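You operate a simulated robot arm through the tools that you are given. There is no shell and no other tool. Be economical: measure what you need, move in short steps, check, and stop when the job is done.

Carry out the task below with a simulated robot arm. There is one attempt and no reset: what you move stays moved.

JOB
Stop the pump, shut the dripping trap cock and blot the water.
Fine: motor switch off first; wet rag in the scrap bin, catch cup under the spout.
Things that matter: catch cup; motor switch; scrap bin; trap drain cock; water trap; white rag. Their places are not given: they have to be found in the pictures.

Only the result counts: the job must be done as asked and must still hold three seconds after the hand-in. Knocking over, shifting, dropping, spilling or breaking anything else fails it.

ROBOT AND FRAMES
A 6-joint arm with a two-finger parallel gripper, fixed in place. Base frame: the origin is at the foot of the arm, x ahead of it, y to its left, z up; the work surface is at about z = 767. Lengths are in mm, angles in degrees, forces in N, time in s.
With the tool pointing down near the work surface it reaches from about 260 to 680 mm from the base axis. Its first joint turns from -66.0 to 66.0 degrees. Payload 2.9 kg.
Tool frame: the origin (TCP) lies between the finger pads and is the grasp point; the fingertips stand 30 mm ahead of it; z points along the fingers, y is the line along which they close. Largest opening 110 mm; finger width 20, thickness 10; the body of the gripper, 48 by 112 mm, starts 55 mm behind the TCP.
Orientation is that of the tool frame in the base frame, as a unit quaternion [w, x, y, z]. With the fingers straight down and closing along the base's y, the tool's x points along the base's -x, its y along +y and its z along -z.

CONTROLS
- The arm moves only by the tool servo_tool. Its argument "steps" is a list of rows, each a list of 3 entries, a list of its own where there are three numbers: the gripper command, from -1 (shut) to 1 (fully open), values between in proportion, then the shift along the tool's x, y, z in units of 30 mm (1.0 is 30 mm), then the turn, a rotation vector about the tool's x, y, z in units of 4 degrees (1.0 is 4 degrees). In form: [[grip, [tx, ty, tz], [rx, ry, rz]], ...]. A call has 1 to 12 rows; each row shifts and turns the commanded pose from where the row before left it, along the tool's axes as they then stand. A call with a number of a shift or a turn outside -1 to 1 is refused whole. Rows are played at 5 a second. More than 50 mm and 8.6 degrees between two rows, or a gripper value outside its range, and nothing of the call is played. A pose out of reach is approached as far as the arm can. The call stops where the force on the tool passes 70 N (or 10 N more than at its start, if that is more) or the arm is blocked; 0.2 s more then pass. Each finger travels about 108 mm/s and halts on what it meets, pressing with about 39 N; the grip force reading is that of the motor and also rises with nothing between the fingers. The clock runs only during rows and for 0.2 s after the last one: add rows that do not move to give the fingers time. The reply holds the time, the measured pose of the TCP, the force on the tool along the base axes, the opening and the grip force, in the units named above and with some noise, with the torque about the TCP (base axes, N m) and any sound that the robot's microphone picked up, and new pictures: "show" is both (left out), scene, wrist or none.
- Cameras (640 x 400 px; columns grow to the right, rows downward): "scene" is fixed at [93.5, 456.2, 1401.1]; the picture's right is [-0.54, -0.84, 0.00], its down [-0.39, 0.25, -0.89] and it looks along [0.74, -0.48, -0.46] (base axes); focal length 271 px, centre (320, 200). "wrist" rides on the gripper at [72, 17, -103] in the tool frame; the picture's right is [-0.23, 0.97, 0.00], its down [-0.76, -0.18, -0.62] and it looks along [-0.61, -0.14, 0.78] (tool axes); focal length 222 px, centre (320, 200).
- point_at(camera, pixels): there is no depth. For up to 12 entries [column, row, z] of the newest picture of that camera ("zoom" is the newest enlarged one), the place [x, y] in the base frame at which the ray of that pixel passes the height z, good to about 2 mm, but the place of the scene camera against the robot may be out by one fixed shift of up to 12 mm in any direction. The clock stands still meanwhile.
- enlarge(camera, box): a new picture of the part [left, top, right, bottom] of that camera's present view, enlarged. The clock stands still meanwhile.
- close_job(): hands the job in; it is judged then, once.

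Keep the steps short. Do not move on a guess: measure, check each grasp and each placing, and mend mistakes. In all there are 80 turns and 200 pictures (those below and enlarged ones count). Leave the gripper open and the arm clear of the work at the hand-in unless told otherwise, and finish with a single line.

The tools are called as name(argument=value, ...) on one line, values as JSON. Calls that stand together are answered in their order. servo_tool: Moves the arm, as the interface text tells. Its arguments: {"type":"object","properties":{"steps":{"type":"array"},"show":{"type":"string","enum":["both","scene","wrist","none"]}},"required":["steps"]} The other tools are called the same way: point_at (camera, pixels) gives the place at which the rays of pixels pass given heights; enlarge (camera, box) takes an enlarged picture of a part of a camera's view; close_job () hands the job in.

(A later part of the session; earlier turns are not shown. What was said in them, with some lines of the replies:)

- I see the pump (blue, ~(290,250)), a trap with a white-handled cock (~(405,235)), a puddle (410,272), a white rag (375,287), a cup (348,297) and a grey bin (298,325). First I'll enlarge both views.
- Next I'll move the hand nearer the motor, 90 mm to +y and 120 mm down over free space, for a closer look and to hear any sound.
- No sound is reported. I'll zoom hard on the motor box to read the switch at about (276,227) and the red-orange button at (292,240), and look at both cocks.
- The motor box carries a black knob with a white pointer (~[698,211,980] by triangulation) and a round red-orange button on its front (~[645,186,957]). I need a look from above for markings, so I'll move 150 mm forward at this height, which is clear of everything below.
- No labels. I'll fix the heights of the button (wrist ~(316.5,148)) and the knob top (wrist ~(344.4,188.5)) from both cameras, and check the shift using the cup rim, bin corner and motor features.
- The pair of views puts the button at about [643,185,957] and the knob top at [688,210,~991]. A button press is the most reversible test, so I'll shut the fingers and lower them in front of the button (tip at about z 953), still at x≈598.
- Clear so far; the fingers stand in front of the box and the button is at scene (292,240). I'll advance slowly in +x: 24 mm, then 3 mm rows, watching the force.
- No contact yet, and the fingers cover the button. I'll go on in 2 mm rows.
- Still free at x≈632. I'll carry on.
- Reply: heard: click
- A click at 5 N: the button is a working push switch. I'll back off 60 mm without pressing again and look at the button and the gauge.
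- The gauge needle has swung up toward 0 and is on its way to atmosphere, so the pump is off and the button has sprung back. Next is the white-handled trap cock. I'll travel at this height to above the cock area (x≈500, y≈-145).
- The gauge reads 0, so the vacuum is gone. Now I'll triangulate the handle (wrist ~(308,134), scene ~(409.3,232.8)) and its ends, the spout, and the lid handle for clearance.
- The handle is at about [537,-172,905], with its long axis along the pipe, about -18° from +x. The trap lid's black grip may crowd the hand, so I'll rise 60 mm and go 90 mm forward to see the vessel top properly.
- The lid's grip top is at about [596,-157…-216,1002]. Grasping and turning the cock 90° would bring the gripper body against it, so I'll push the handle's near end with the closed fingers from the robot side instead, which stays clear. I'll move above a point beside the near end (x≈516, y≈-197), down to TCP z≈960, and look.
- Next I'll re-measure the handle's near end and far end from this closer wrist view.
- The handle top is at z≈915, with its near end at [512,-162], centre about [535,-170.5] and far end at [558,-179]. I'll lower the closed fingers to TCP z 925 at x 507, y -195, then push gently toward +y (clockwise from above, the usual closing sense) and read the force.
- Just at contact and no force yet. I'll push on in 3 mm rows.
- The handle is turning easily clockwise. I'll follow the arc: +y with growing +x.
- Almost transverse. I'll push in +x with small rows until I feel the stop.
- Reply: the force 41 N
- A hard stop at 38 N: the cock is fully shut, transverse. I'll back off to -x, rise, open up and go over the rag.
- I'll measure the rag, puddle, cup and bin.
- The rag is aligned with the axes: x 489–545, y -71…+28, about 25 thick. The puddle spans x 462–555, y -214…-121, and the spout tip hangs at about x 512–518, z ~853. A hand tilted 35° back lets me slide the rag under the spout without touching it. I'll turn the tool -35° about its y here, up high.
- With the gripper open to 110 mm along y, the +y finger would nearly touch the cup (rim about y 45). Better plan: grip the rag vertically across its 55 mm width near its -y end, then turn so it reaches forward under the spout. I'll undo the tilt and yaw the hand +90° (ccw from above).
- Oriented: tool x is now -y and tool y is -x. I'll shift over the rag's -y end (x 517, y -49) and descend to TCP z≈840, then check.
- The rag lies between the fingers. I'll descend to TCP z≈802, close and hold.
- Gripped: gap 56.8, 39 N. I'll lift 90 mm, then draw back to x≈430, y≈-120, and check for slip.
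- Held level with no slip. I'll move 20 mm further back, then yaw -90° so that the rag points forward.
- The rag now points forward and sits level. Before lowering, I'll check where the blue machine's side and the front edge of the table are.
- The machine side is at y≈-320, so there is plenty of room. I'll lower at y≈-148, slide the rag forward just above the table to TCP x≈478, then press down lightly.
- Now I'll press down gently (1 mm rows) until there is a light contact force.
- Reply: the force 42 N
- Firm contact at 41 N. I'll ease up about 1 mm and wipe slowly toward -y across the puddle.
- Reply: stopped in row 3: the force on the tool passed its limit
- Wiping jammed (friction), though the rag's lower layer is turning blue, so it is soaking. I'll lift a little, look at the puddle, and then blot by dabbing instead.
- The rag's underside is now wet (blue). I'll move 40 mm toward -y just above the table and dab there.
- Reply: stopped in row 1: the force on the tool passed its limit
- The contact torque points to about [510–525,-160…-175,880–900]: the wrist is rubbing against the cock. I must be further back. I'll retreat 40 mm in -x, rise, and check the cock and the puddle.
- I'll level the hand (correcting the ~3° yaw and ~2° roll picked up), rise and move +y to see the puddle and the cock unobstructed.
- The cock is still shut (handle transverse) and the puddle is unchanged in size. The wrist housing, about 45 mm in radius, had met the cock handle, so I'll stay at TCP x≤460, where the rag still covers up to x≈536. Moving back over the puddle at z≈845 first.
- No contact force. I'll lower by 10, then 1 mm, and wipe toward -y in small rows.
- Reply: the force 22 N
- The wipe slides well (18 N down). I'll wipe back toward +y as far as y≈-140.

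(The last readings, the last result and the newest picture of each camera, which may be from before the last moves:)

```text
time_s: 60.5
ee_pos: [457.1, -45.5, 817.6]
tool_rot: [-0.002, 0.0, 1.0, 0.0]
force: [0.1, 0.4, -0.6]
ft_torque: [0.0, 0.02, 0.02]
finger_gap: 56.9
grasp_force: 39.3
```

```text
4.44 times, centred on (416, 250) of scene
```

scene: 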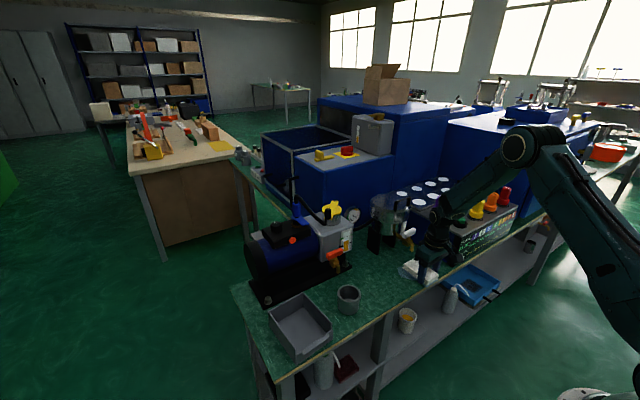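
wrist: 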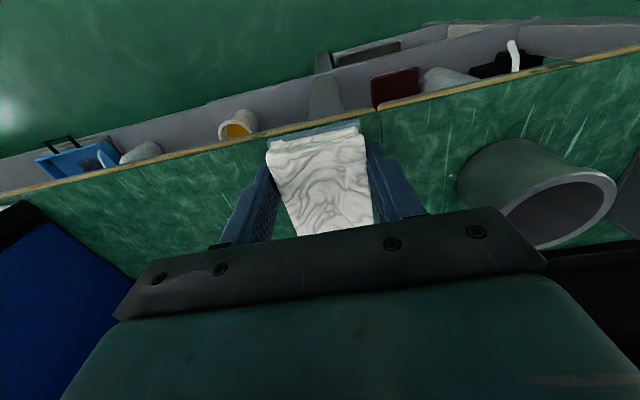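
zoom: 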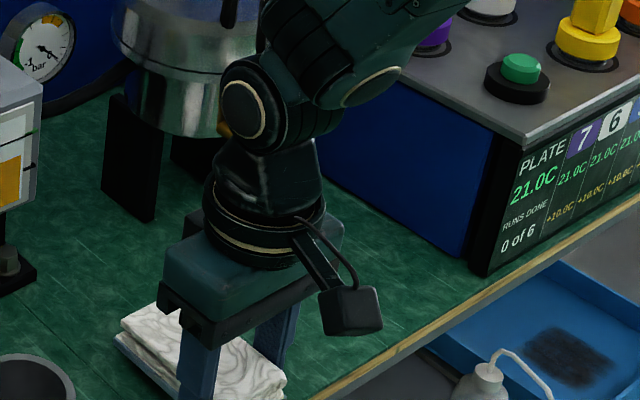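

The puddle appears completely gone. I'll lift the rag to z≈970, carry it toward the bin and measure the bin from there.

servo_tool(steps=[[-1, [0, 0, -1], [0, 0, 0]], [-1, [0, 0, -1], [0, 0, 0]], [-1, [0, 0, -1], [0, 0, 0]], [-1, [0, 0, -1], [0, 0, 0]], [-1, [0, 0, -1], [0, 0, 0]], [-1, [0, 1, 0], [0, 0, 0]], [-1, [0, 1, 0], [0, 0, 0]], [-1, [0, 1, 0], [0, 0, 0]], [-1, [0, 1, 0], [0, 0, 0]], [-1, [0, 1, 0], [0, 0, 0]], [-1, [0, 1, 0], [0, 0, 0]], [-1, [0, 0, 0], [0, 0, 0]]])

enlarge(camera="scene", box=[376, 205, 456, 295])

enlarge(camera="scene", box=[260, 260, 400, 370])

```text
time_s: 63.1
ee_pos: [456.7, 135.0, 970.0]
tool_rot: [-0.002, 0.0, 1.0, 0.0]
force: [0.0, -0.5, 0.2]
ft_torque: [0.02, 0.03, -0.04]
finger_gap: 56.7
grasp_force: 39.6
```

scene: 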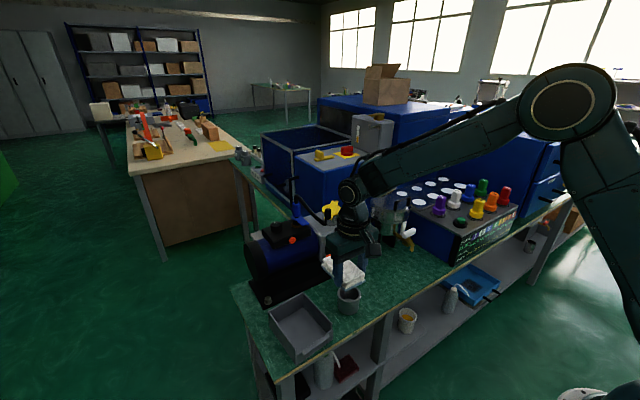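
wrist: 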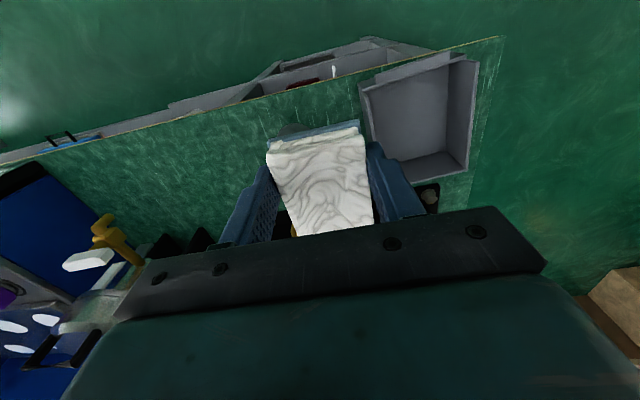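

```text
4.44 times, centred on (416, 250) of scene
```

zoom: 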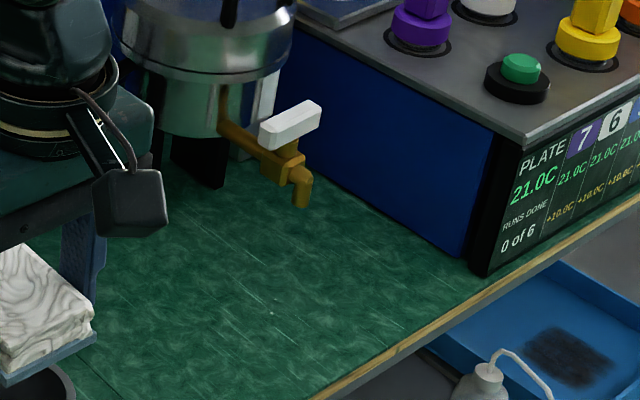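

```text
3.64 times, centred on (330, 315) of scene
```

zoom: 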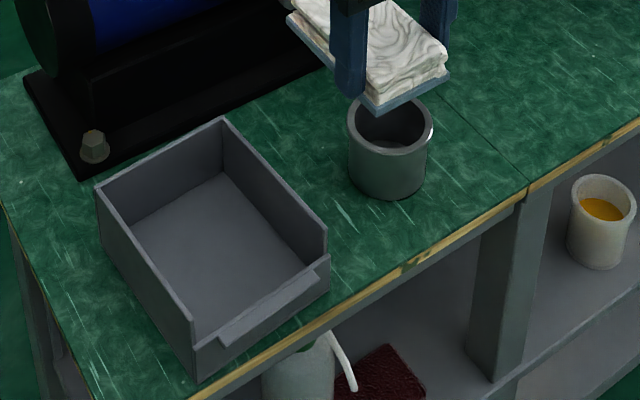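

The puddle is fully gone and the cock is shut. Now I'll measure the bin.

enlarge(camera="wrist", box=[340, 40, 500, 200])

point_at(camera="scene", pixels=[[303.4, 292.5, 830], [331.9, 324.6, 830], [268.7, 310.9, 830], [294.8, 350.7, 830], [303, 313, 770], [286, 329, 770]])

```text
2.50 times, centred on (420, 120) of wrist
```

zoom: 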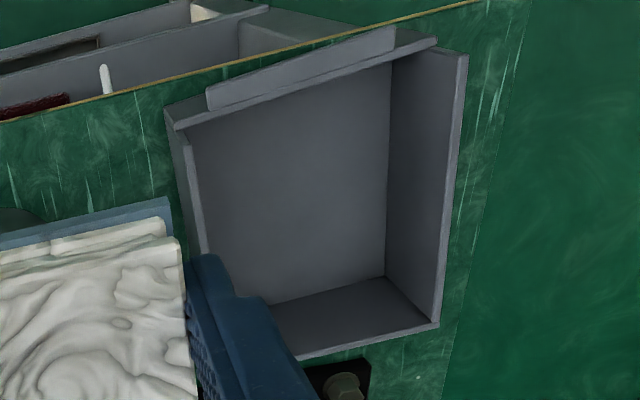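

```text
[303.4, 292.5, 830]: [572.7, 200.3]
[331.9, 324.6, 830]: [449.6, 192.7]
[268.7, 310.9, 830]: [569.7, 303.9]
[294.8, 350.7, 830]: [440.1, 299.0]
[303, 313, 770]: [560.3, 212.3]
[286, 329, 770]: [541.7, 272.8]
```

point_at(camera="zoom", pixels=[[194, 140, 772], [390, 65, 772], [386, 277, 772], [462, 55, 830], [438, 325, 830], [168, 112, 830], [462, 55, 845], [438, 325, 845], [300, 358, 830]])

```text
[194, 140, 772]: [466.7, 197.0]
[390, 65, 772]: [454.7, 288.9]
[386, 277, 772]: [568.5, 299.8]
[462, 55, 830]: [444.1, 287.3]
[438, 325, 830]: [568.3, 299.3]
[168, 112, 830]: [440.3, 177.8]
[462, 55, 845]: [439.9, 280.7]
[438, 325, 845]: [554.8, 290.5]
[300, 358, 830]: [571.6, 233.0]
```

The bin interior is about x 448–568, y 196–299, rim z≈830. The rag centre sits about 27 mm ahead of the TCP, so I'll place TCP at [481,247], lower to z≈860 and check alignment.

servo_tool(steps=[[-1, [-0.4, 1, 0], [0, 0, 0]], [-1, [-0.4, 1, 0], [0, 0, 0]], [-1, [0, 1, 0], [0, 0, 0]], [-1, [0, 0.73, 0], [0, 0, 0]], [-1, [0, 0, 1], [0, 0, 0]], [-1, [0, 0, 1], [0, 0, 0]], [-1, [0, 0, 0.8], [0, 0, 0]], [-1, [0, 0, 0.6], [0, 0, 0]], [-1, [0, 0, 0], [0, 0, 0]]])

enlarge(camera="scene", box=[240, 250, 380, 370])

enlarge(camera="wrist", box=[200, 40, 440, 240])

```text
time_s: 65.1
ee_pos: [482.0, 247.3, 867.6]
tool_rot: [-0.002, 0.0, 1.0, 0.0]
force: [0.8, -0.5, 0.2]
ft_torque: [0.02, 0.02, 0.03]
finger_gap: 57.1
grasp_force: 39.3
```

scene: 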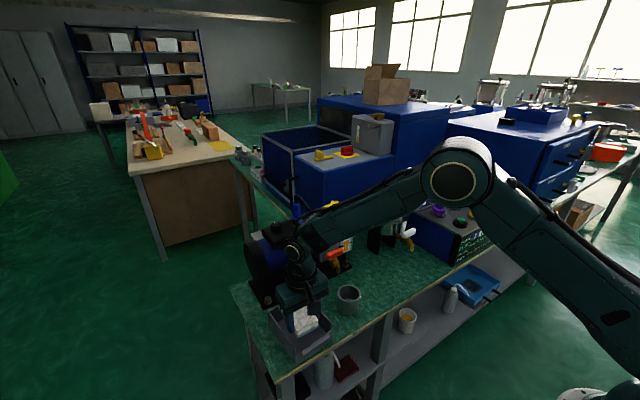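
wrist: 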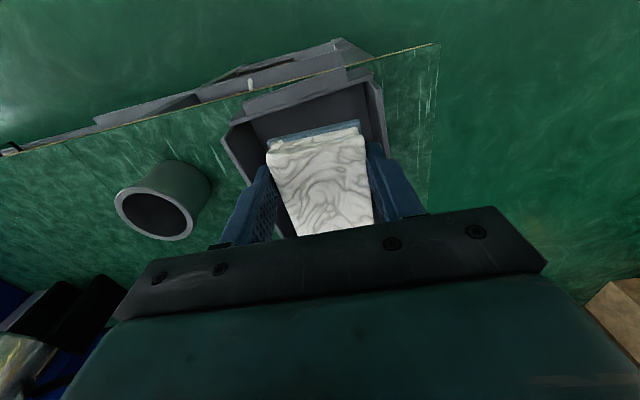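

```text
3.33 times, centred on (310, 310) of scene
```

zoom: 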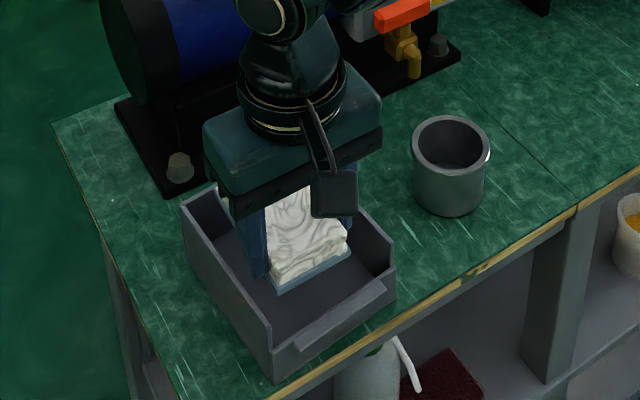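

```text
2.00 times, centred on (320, 140) of wrist
```

zoom: 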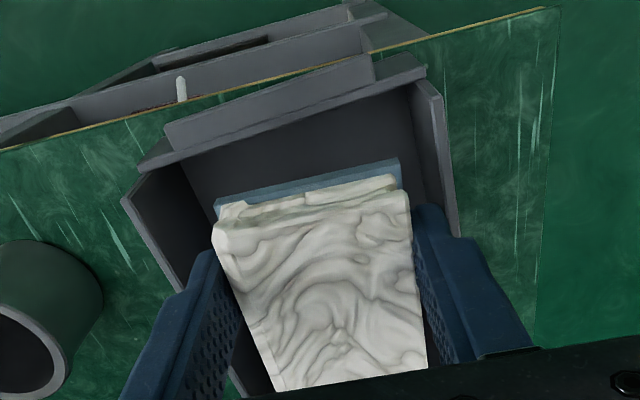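

Rag centred within the walls. I'll shift back 3 mm, lower into the bin to TCP z≈813 and open partway (to ~72 mm).

servo_tool(steps=[[-1, [0.1, 0, 0.5], [0, 0, 0]], [-1, [0, 0, 0.6], [0, 0, 0]], [-1, [0, 0, 0.5], [0, 0, 0]], [-1, [0, 0, 0.2], [0, 0, 0]], [-1, [0, 0, 0], [0, 0, 0]], [0.3, [0, 0, 0], [0, 0, 0]], [0.3, [0, 0, 0], [0, 0, 0]], [0.3, [0, 0, 0], [0, 0, 0]]])

enlarge(camera="wrist", box=[200, 40, 440, 240])

```text
time_s: 66.9
ee_pos: [478.0, 246.8, 811.6]
tool_rot: [-0.002, 0.0, 1.0, 0.0]
force: [0.3, 0.1, 0.0]
ft_torque: [0.0, -0.03, -0.03]
finger_gap: 71.4
grasp_force: 0.0
```

scene: 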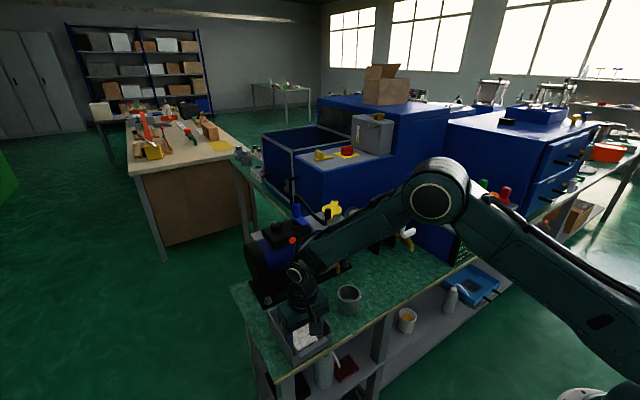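
wrist: 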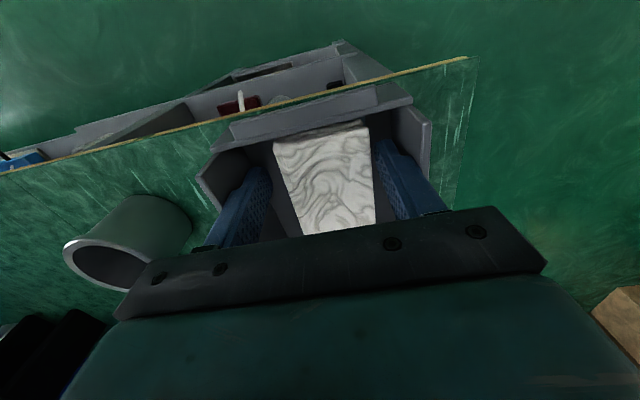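

```text
2.00 times, centred on (320, 140) of wrist
```

zoom: 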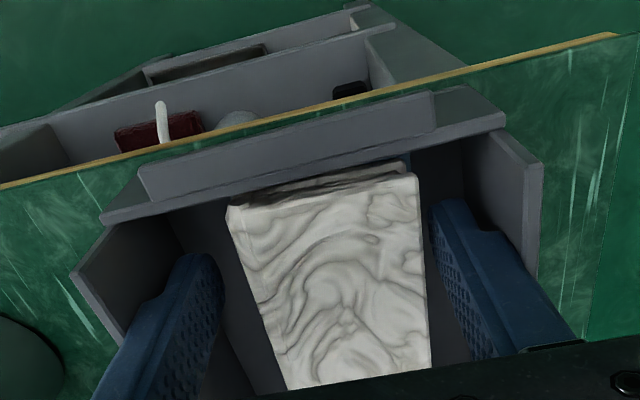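

Released inside the bin. I'll lift straight up 180 mm and check that the rag stays and the bin did not move.

servo_tool(steps=[[0.3, [0, 0, -0.5], [0, 0, 0]], [0.3, [0, 0, -1], [0, 0, 0]], [0.3, [0, 0, -1], [0, 0, 0]], [0.3, [0, 0, -1], [0, 0, 0]], [0.3, [0, 0, -1], [0, 0, 0]], [0.3, [0, 0, -1], [0, 0, 0]], [0.3, [0, -1, -0.5], [0, 0, 0]], [0.3, [0, -1, 0], [0, 0, 0]], [0.3, [0, -1, 0], [0, 0, 0]], [1, [0, -1, 0], [0, 0, 0]], [1, [0, -1, 0], [0, 0, 0]], [1, [0, 0, 0], [0, 0, 0]]])

enlarge(camera="scene", box=[240, 250, 380, 370])

enlarge(camera="wrist", box=[240, 50, 480, 230])

```text
time_s: 69.5
ee_pos: [479.7, 95.0, 992.7]
tool_rot: [-0.001, 0.0, 1.0, 0.001]
force: [-1.1, 0.0, 0.0]
ft_torque: [0.0, 0.02, 0.03]
finger_gap: 110.1
grasp_force: 0.1
```

scene: 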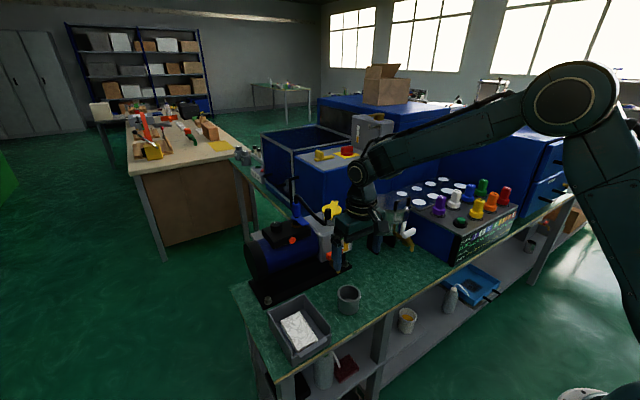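
wrist: 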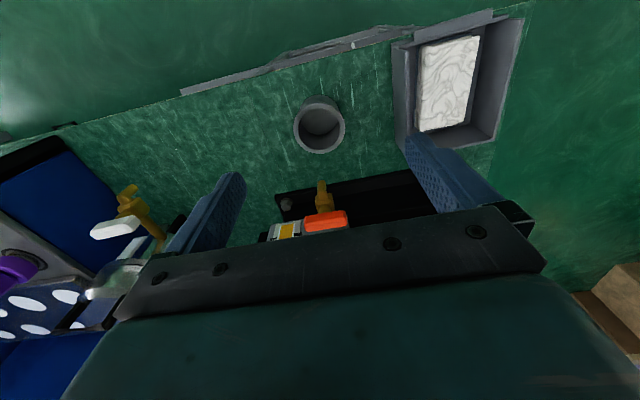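

```text
3.33 times, centred on (310, 310) of scene
```

zoom: 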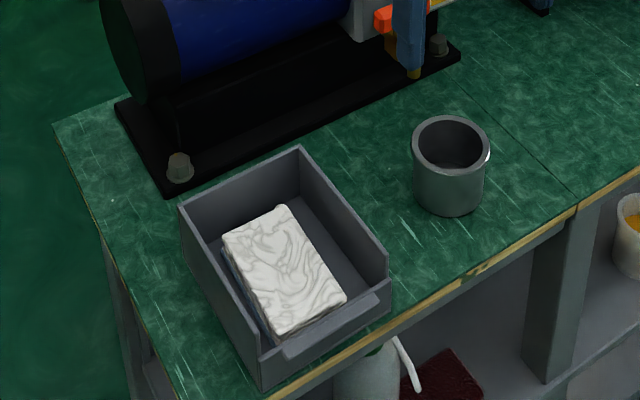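

```text
2.22 times, centred on (360, 140) of wrist
```

zoom: 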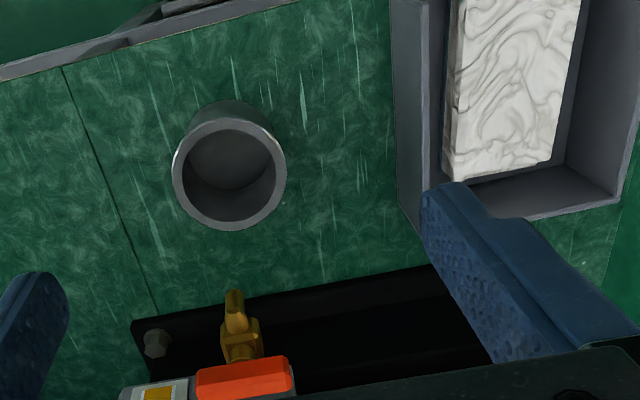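

The rag is lying in the bin. Now the cup: triangulate its rim and check the bin against the earlier picture using the same box.

point_at(camera="wrist", pixels=[[319, 128.3, 810], [319, 128.3, 840], [293.4, 128, 825], [345, 127, 825], [320, 103, 825], [320, 154, 825]])

point_at(camera="scene", pixels=[[349.3, 294, 810], [349.3, 294, 840], [348.5, 308, 767]])

enlarge(camera="scene", box=[260, 260, 400, 370])

```text
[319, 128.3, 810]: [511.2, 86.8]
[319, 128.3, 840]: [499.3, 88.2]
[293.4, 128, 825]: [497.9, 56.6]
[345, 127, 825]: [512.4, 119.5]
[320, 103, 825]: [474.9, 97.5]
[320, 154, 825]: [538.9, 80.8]
```

```text
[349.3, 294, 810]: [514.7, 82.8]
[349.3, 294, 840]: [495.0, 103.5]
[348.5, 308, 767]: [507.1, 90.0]
```

```text
3.64 times, centred on (330, 315) of scene
```

zoom: 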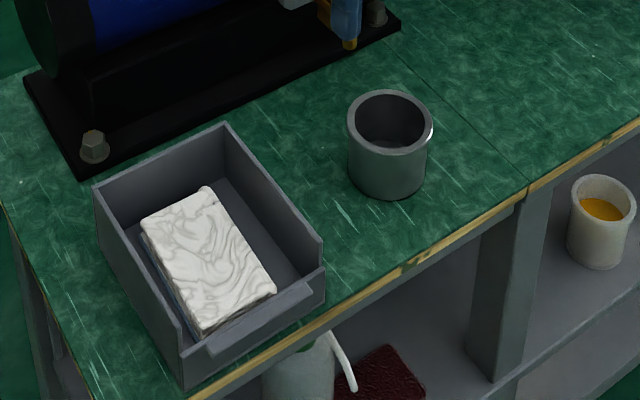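

The rag sits in the bin, which shifted only ~4 mm and is still well on the table. The cup rim is centred at about [506,87,~820], diameter 64. The spout tip is at [516,-170,~850]. I'll grip the cup with the hand tilted 45° back so the wrist stays clear of the cock. First I'll tilt here.

servo_tool(steps=[[1, [0, 0, 0], [0, -0.9375, 0]], [1, [0, 0, 0], [0, -0.9375, 0]], [1, [0, 0, 0], [0, -0.9375, 0]], [1, [0, 0, 0], [0, -0.9375, 0]], [1, [0, 0, 0], [0, -0.9375, 0]], [1, [0, 0, 0], [0, -0.9375, 0]], [1, [0, 0, 0], [0, -0.9375, 0]], [1, [0, 0, 0], [0, -0.9375, 0]], [1, [0, 0, 0], [0, -0.9375, 0]], [1, [0, 0, 0], [0, -0.9375, 0]], [1, [0, 0, 0], [0, -0.9375, 0]], [1, [0, 0, 0], [0, -0.9375, 0]]])

```text
time_s: 72.1
ee_pos: [478.9, 96.6, 993.6]
tool_rot: [0.382, 0.0, 0.924, 0.0]
force: [0.4, 0.2, 0.3]
ft_torque: [0.02, -0.01, 0.0]
finger_gap: 110.1
grasp_force: 0.0
```

scene: 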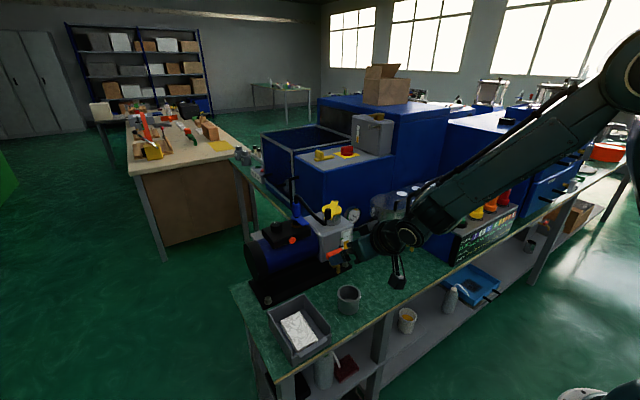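
wrist: 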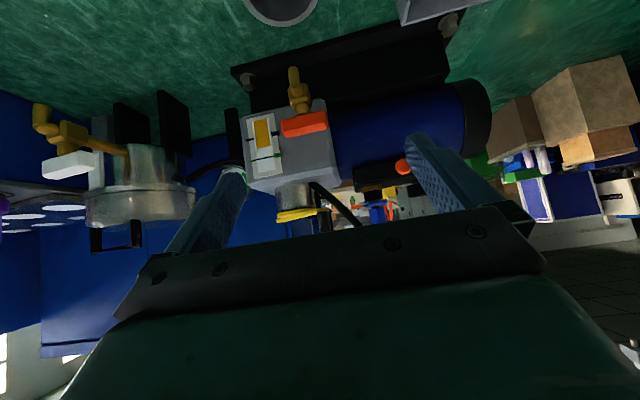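

I'll move to [440,87,861] behind and above the cup, clear of its rim, and check.

servo_tool(steps=[[1, [0.81, -0.32, 0.44], [0, 0, 0]], [1, [0.81, 0, 0.44], [0, 0, 0]], [1, [0.81, 0, 0.44], [0, 0, 0]], [1, [0.81, 0, 0.44], [0, 0, 0]], [1, [0.81, 0, 0.44], [0, 0, 0]], [1, [0, 0, 0], [0, 0, 0]]])

enlarge(camera="scene", box=[310, 240, 430, 320])

```text
time_s: 73.5
ee_pos: [440.1, 87.7, 861.6]
tool_rot: [0.381, 0.0, 0.924, 0.0]
force: [-0.3, -0.2, 0.2]
ft_torque: [0.0, 0.0, -0.04]
finger_gap: 110.0
grasp_force: 0.0
```

scene: 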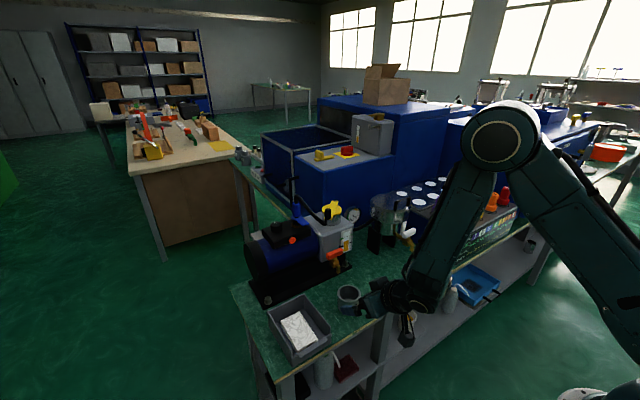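
wrist: 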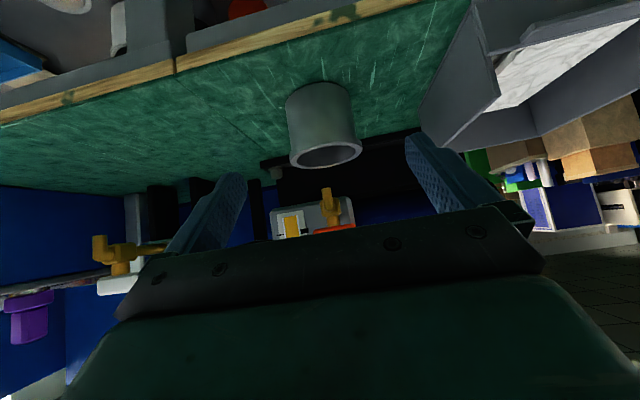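

```text
5.00 times, centred on (370, 280) of scene
```

zoom: 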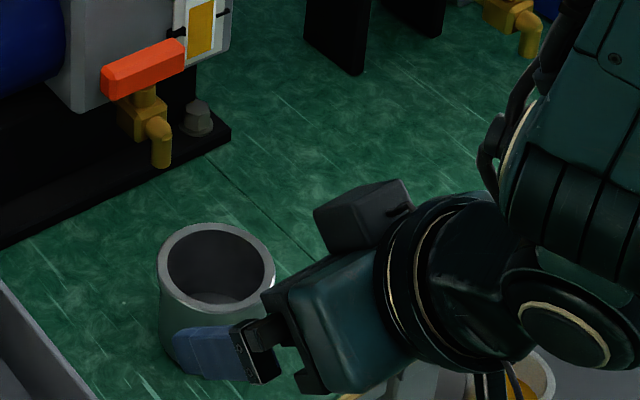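

Cup centred between the fingers. I'll advance 77 mm along the tool axis, then close gently.

servo_tool(steps=[[1, [0, 0, 0.7], [0, 0, 0]], [1, [0, 0, 0.7], [0, 0, 0]], [1, [0, 0, 0.7], [0, 0, 0]], [1, [0, 0, 0.45], [0, 0, 0]], [1, [0, 0, 0], [0, 0, 0]]])

enlarge(camera="scene", box=[310, 240, 430, 320])

```text
time_s: 74.7
ee_pos: [493.4, 86.4, 807.8]
tool_rot: [0.381, 0.0, 0.924, 0.0]
force: [0.4, 0.4, -0.7]
ft_torque: [-0.01, 0.03, 0.0]
finger_gap: 110.0
grasp_force: 0.0
```

scene: 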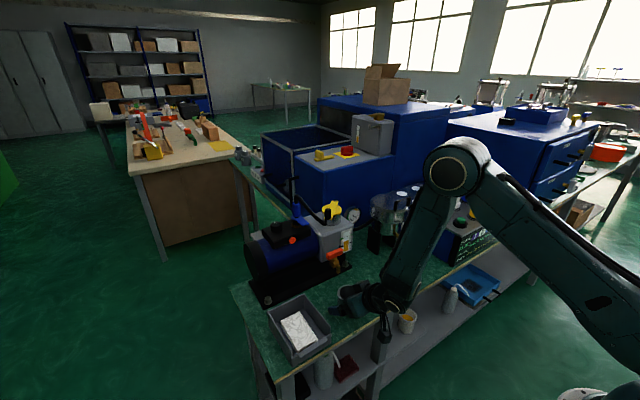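
wrist: 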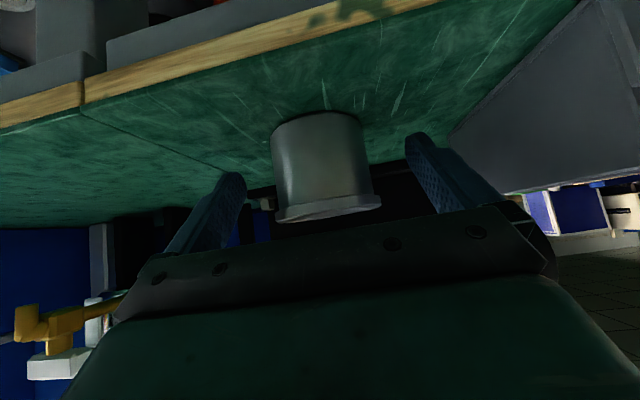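

```text
5.00 times, centred on (370, 280) of scene
```

zoom: 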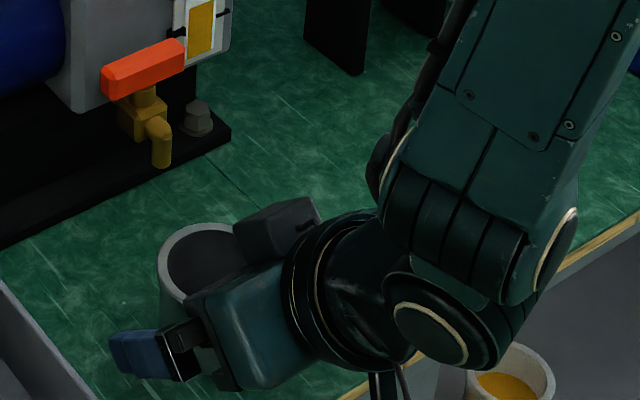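

I see a motor block on the front of the hand, likely what touched the cock earlier. To keep it well behind the spout I'll grip the cup nearer the fingertips: back off 6.5 mm along the axis, then close.

servo_tool(steps=[[1, [0, 0, -0.22], [0, 0, 0]], [0.6, [0, 0, 0], [0, 0, 0]], [0.3, [0, 0, 0], [0, 0, 0]], [-1, [0, 0, 0], [0, 0, 0]], [-1, [0, 0, 0], [0, 0, 0]], [-1, [0, 0, 0], [0, 0, 0]], [-1, [0, 0, 0], [0, 0, 0]]])

enlarge(camera="scene", box=[310, 240, 430, 320])

```text
time_s: 76.3
ee_pos: [488.1, 87.1, 811.7]
tool_rot: [0.381, 0.0, 0.924, 0.0]
force: [-0.5, 0.5, -1.0]
ft_torque: [0.02, 0.03, -0.02]
finger_gap: 58.7
grasp_force: 39.4
```

scene: 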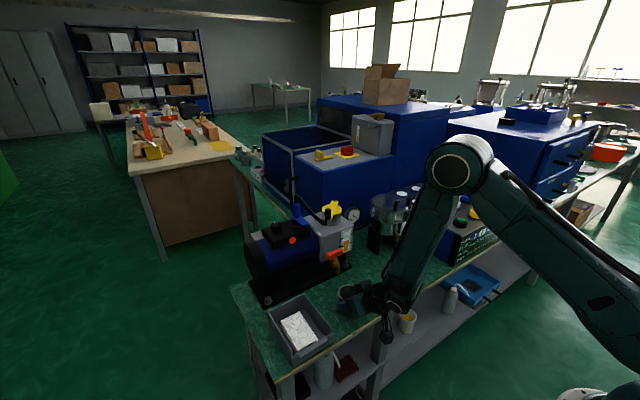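
wrist: 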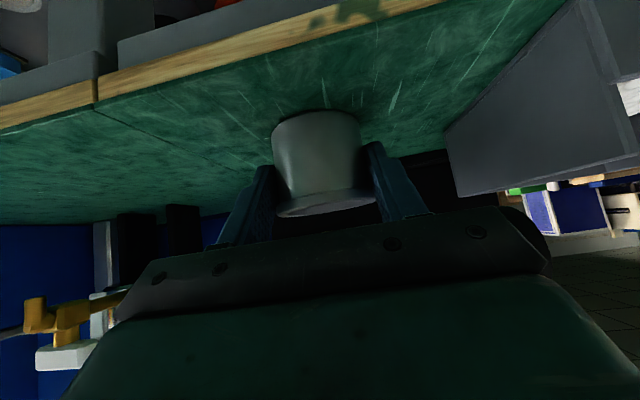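

```text
5.00 times, centred on (370, 280) of scene
```

zoom: 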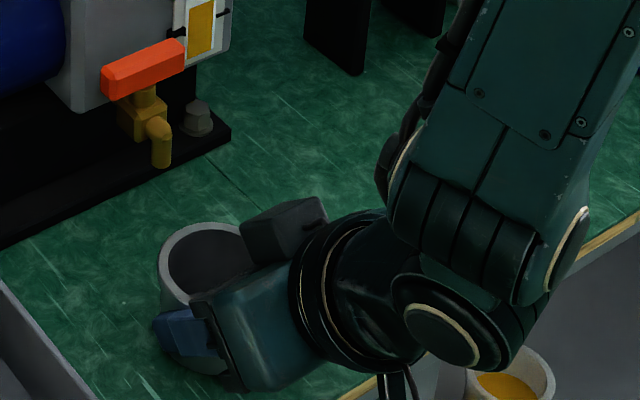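

Gripped at 58.7 mm. I'll lift 12 mm, retreat 20 mm and carry it level to y≈-170.

servo_tool(steps=[[-1, [-0.14, 0, -0.14], [0, 0, 0]], [-1, [-0.14, 0, -0.14], [0, 0, 0]], [-1, [0.47, 0, -0.47], [0, 0, 0]], [-1, [0, -0.8, 0], [0, 0, 0]], [-1, [0, -0.9, 0], [0, 0, 0]], [-1, [0, -0.9, 0], [0, 0, 0]], [-1, [0, -0.9, 0], [0, 0, 0]], [-1, [0, -0.9, 0], [0, 0, 0]], [-1, [0, -0.9, 0], [0, 0, 0]], [-1, [0, -0.9, 0], [0, 0, 0]], [-1, [0, -0.9, 0], [0, 0, 0]], [-1, [0, 0, 0], [0, 0, 0]]])

enlarge(camera="scene", box=[350, 210, 470, 300])

```text
time_s: 78.9
ee_pos: [468.3, -126.3, 821.8]
tool_rot: [0.381, -0.002, 0.925, 0.002]
force: [0.2, -0.1, -1.2]
ft_torque: [-0.01, 0.02, -0.01]
finger_gap: 58.6
grasp_force: 39.4
```

scene: 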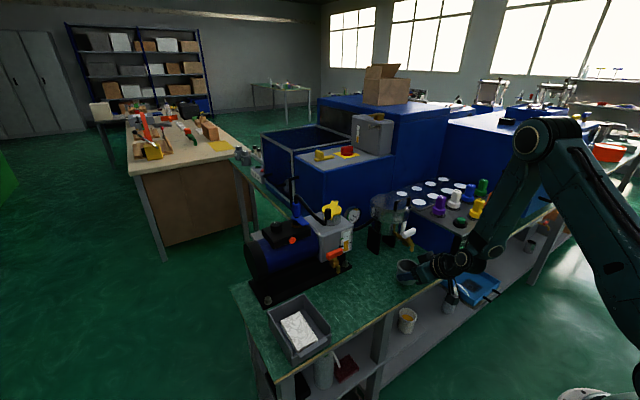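
wrist: 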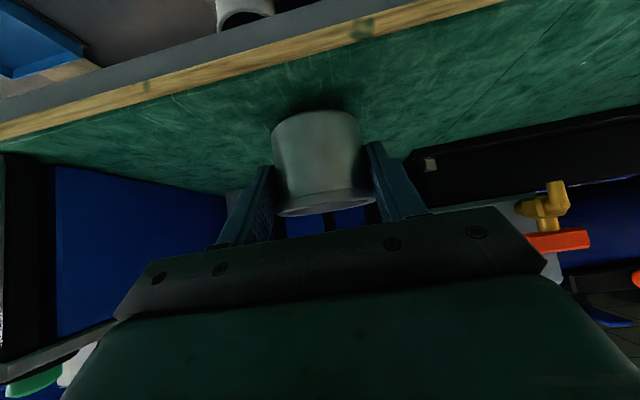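

```text
4.44 times, centred on (410, 255) of scene
```

zoom: 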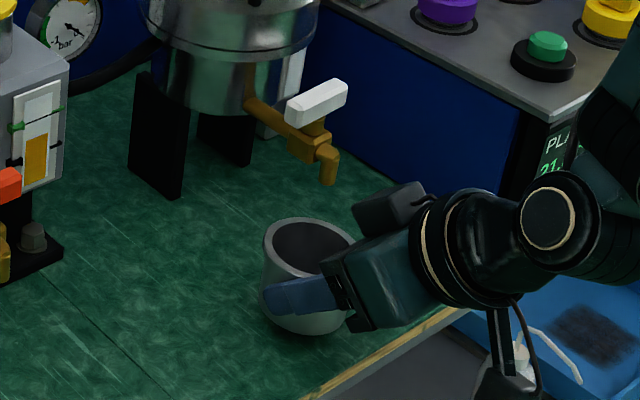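

Still held, with the spout ahead at zoom (328,180). I'll move on to y≈-170, then forward 12 mm and look.

servo_tool(steps=[[-1, [0, -0.8, 0], [0, 0, 0]], [-1, [0, -0.65, 0], [0, 0, 0]], [-1, [-0.28, 0, 0.28], [0, 0, 0]], [-1, [0, 0, 0], [0, 0, 0]]])

enlarge(camera="scene", box=[370, 210, 460, 290])

enlarge(camera="wrist", box=[220, 80, 420, 240])

```text
time_s: 79.9
ee_pos: [479.6, -169.4, 821.9]
tool_rot: [0.381, -0.001, 0.925, 0.001]
force: [0.4, -0.7, -0.8]
ft_torque: [-0.06, 0.03, -0.03]
finger_gap: 58.6
grasp_force: 39.0
```

scene: 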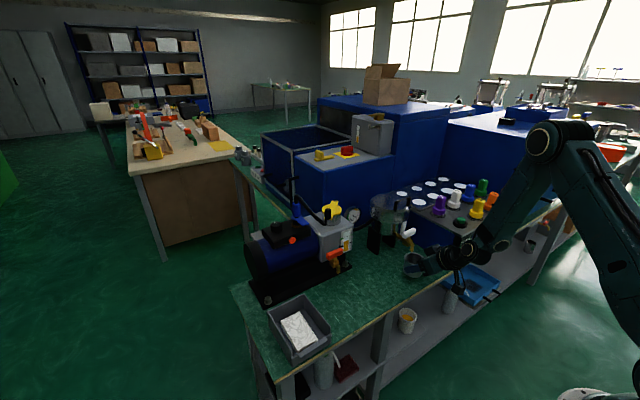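
wrist: 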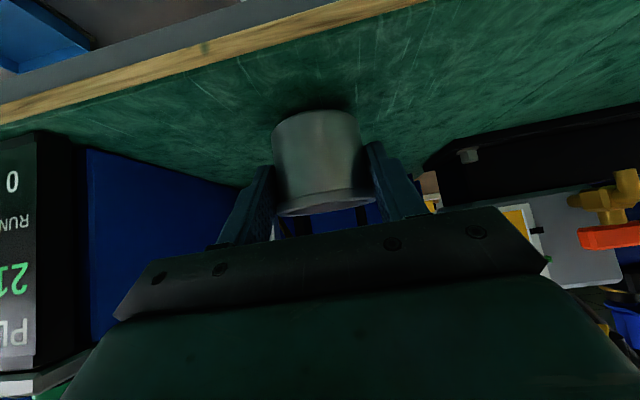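

```text
5.00 times, centred on (415, 250) of scene
```

zoom: 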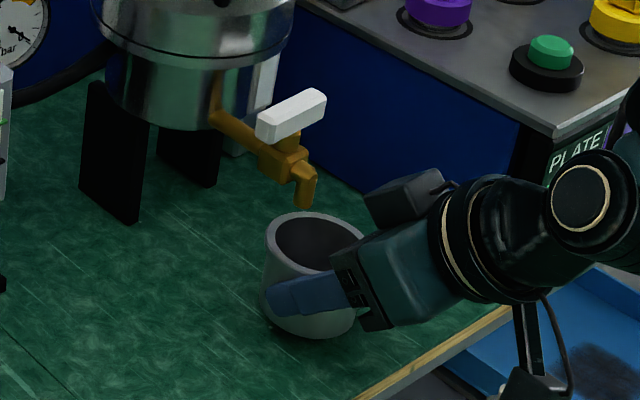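

```text
2.50 times, centred on (320, 160) of wrist
```

zoom: 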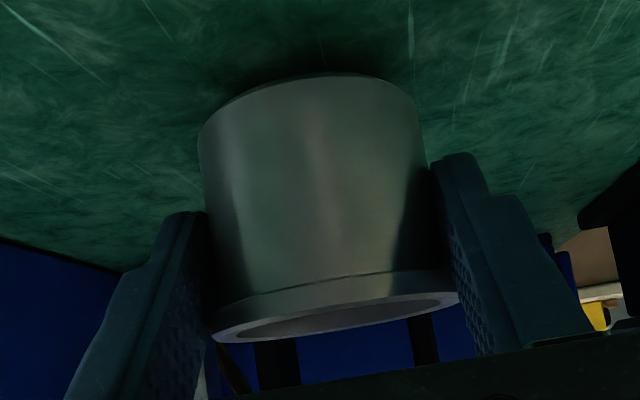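

By my projection the spout is still about 20 mm ahead of the cup centre. I'll move forward 14 mm and 4 mm to -y, in small rows.

servo_tool(steps=[[-1, [-0.11, -0.13, 0.11], [0, 0, 0]], [-1, [-0.11, 0, 0.11], [0, 0, 0]], [-1, [-0.11, 0, 0.11], [0, 0, 0]], [-1, [0, 0, 0], [0, 0, 0]]], show="scene")

enlarge(camera="scene", box=[380, 220, 440, 270])

```text
time_s: 80.9
ee_pos: [495.5, -173.1, 822.6]
tool_rot: [0.381, 0.0, 0.925, -0.001]
force: [0.6, -0.1, -0.2]
ft_torque: [-0.02, 0.0, 0.0]
finger_gap: 58.8
grasp_force: 40.1
```

scene: 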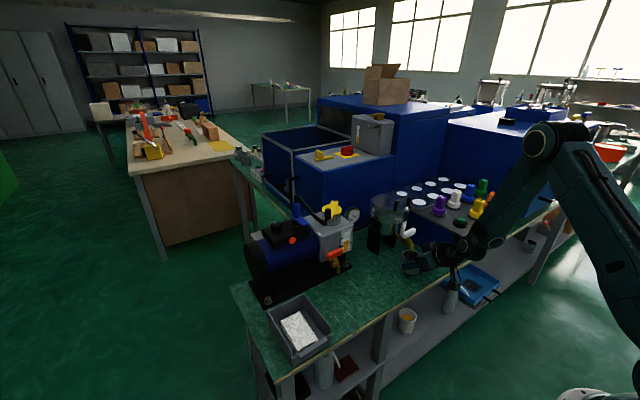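

```text
8.00 times, centred on (410, 245) of scene
```

zoom: 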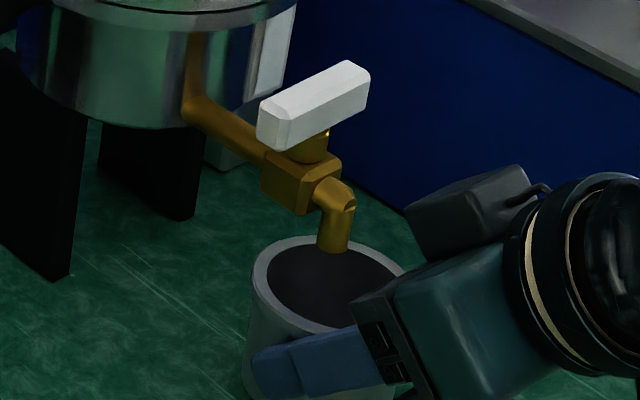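

The spout tip now projects onto the middle of the cup mouth and nothing is touching. I'll lower 10.5 mm to the table and read the force.

servo_tool(steps=[[-1, [0.12, 0, 0.12], [0, 0, 0]], [-1, [0.1, 0, 0.1], [0, 0, 0]], [-1, [0.03, 0, 0.03], [0, 0, 0]], [-1, [0, 0, 0], [0, 0, 0]]], show="none")

```text
time_s: 81.9
ee_pos: [494.4, -174.1, 812.1]
tool_rot: [0.382, -0.001, 0.924, 0.0]
force: [0.1, 0.0, -1.2]
ft_torque: [0.01, -0.03, 0.03]
finger_gap: 58.6
grasp_force: 39.3
```

Within half a millimetre of its original height. I'll lower another 0.6 mm and open slowly.

servo_tool(steps=[[-1, [0.015, 0, 0.015], [0, 0, 0]], [-1, [0, 0, 0], [0, 0, 0]], [0.2, [0, 0, 0], [0, 0, 0]], [0.5, [0, 0, 0], [0, 0, 0]], [0.7, [0, 0, 0], [0, 0, 0]], [0.7, [0, 0, 0], [0, 0, 0]]])

enlarge(camera="scene", box=[380, 220, 440, 270])

enlarge(camera="wrist", box=[220, 80, 420, 240])

```text
time_s: 83.3
ee_pos: [493.7, -174.3, 812.8]
tool_rot: [0.381, -0.001, 0.925, 0.001]
force: [0.4, 0.5, 0.0]
ft_torque: [0.0, -0.05, 0.02]
finger_gap: 93.3
grasp_force: 0.1
```

scene: 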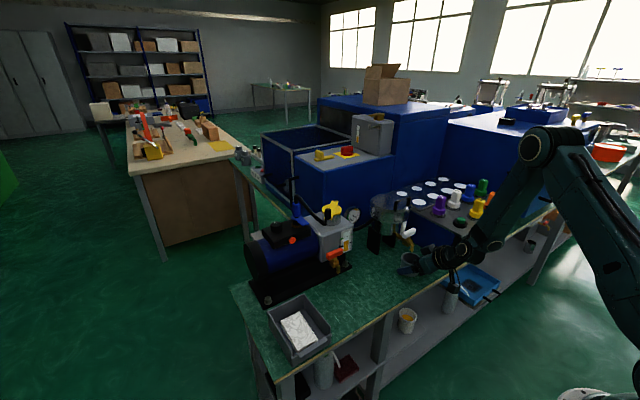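
wrist: 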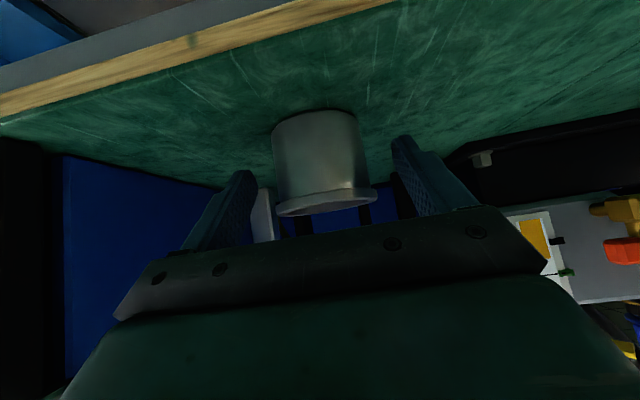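

```text
8.00 times, centred on (410, 245) of scene
```

zoom: 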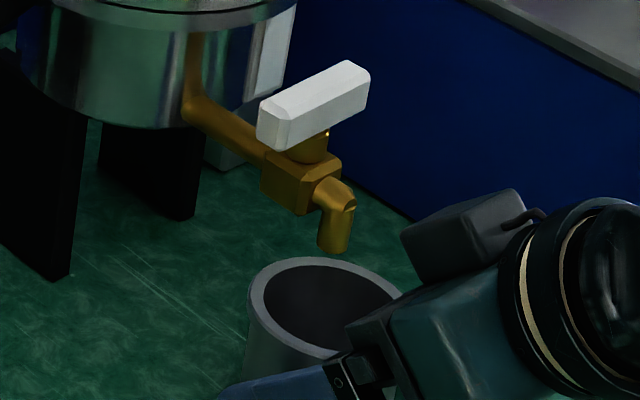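

```text
2.50 times, centred on (320, 160) of wrist
```

zoom: 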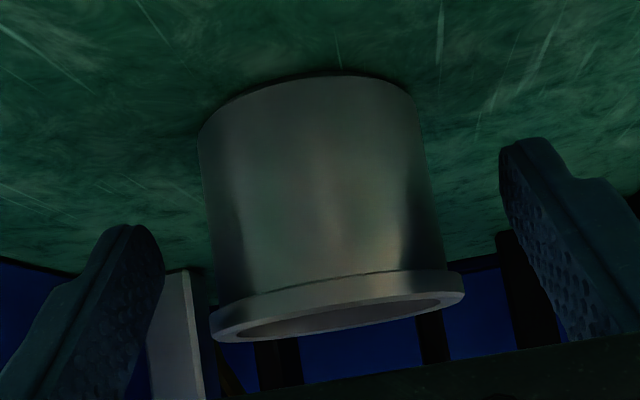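

The cup stands free under the spout. I'll withdraw straight back along the tool axis, then rise, with the gripper open.

servo_tool(steps=[[0.7, [0, 0, -0.5], [0, 0, 0]], [0.7, [0, 0, -0.8], [0, 0, 0]], [0.7, [0, 0, -1], [0, 0, 0]], [0.7, [0, 0, -1], [0, 0, 0]], [1, [-0.6, 0.3, -0.8], [0, 0, 0]], [1, [-0.6, 0.6, -0.6], [0, 0, 0]], [1, [-0.6, 0.8, -0.6], [0, 0, 0]], [1, [-0.6, 0.8, -0.6], [0, 0, 0]], [1, [0, 0, 0], [0, 0, 0]]])

enlarge(camera="scene", box=[370, 200, 450, 280])

enlarge(camera="scene", box=[240, 190, 380, 370])

```text
time_s: 85.3
ee_pos: [420.4, -97.5, 987.9]
tool_rot: [0.381, 0.001, 0.925, 0.0]
force: [0.9, -0.2, -0.3]
ft_torque: [0.0, 0.0, -0.03]
finger_gap: 109.9
grasp_force: 0.0
```

scene: 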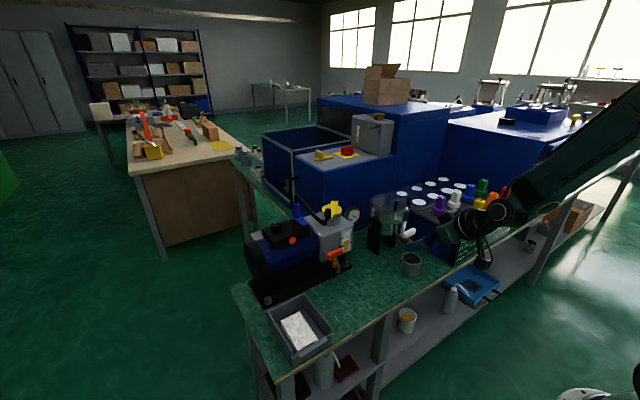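
wrist: 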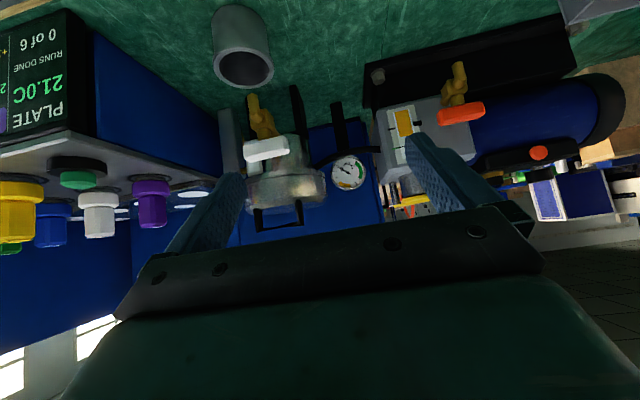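

```text
5.00 times, centred on (410, 240) of scene
```

zoom: 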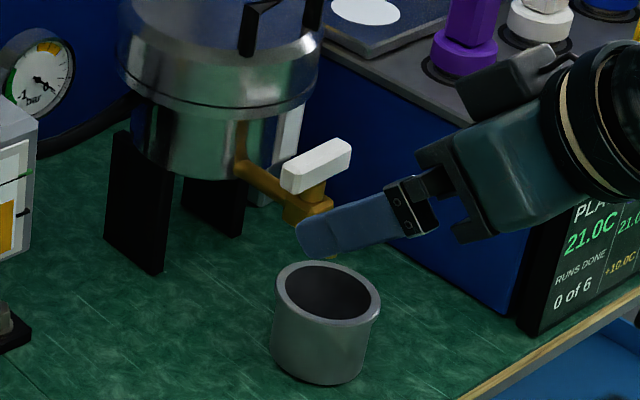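

```text
2.22 times, centred on (310, 280) of scene
```

zoom: 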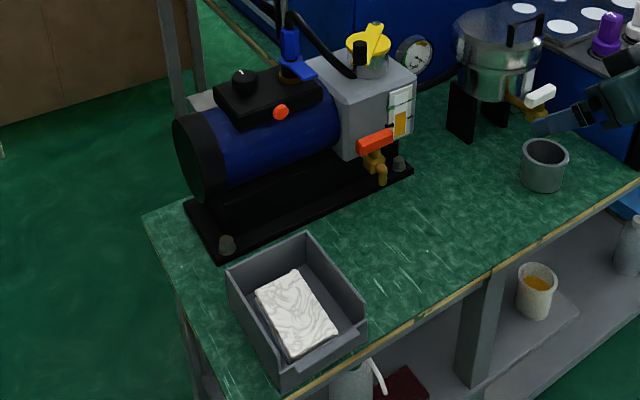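

Cup upright, rag in the bin, pump off (gauge at 0). A final check of the cup centre against the spout, with the arm raised clear for the view.

servo_tool(steps=[[1, [-0.7, 0.9, -0.7], [0, 0, 0]], [1, [-0.7, 0.9, -0.7], [0, 0, 0]], [1, [-0.5, 0.9, -0.5], [0, 0, 0]], [1, [0, 0.9, 0], [0, 0, 0]], [1, [0, 0, 0], [0, 0, 0]]])

enlarge(camera="scene", box=[370, 200, 450, 280])

point_at(camera="scene", pixels=[[411.6, 258.6, 820], [412.4, 250.6, 850]])

```text
time_s: 86.5
ee_pos: [421.8, 9.6, 1068.9]
tool_rot: [0.381, -0.001, 0.925, 0.0]
force: [-0.5, -0.2, -0.4]
ft_torque: [0.02, -0.01, 0.0]
finger_gap: 109.8
grasp_force: 0.0
```

scene: 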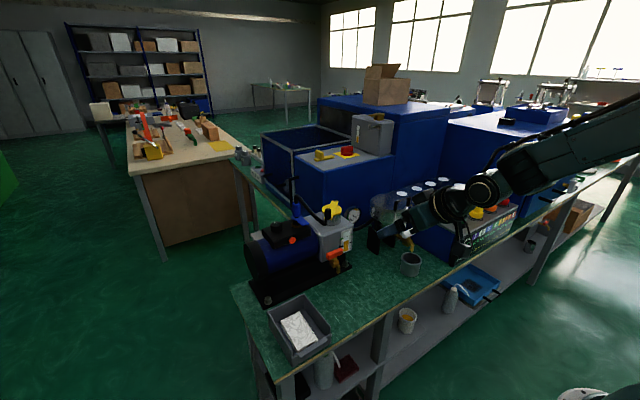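
wrist: 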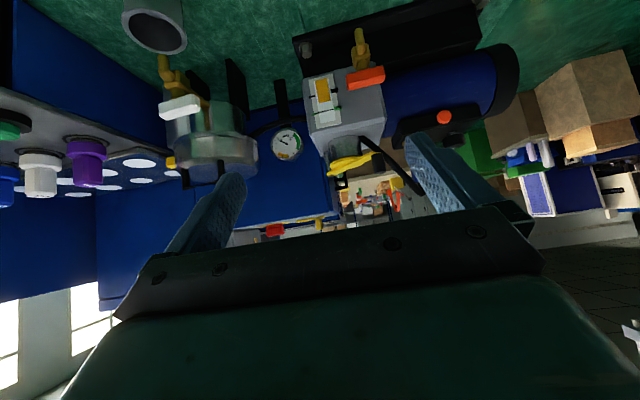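

```text
5.00 times, centred on (410, 240) of scene
```

zoom: 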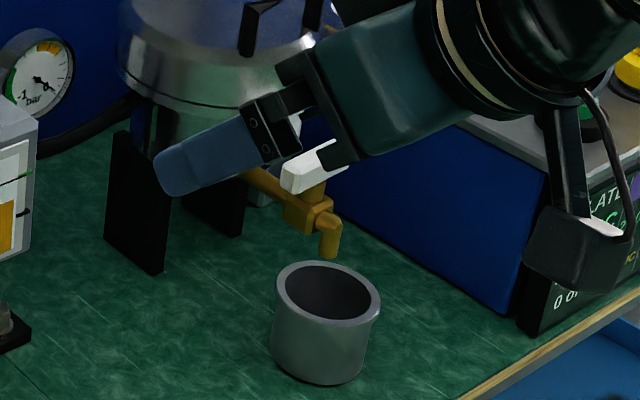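

```text
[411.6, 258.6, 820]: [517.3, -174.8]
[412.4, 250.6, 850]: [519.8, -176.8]
```

The cup centre is within 3 mm of the spout axis. The cock is shut, the bench is dry, the wet rag is in the bin, the gauge reads 0, and the arm is clear with the gripper open. Handing in.

close_job()

```text
The job is handed in.
```

The job is handed in: pump off first, trap cock shut, water blotted, wet rag in the scrap bin and catch cup under the spout; the wrist brushed the cock once (it stayed shut) and the bin shifted about 4 mm.
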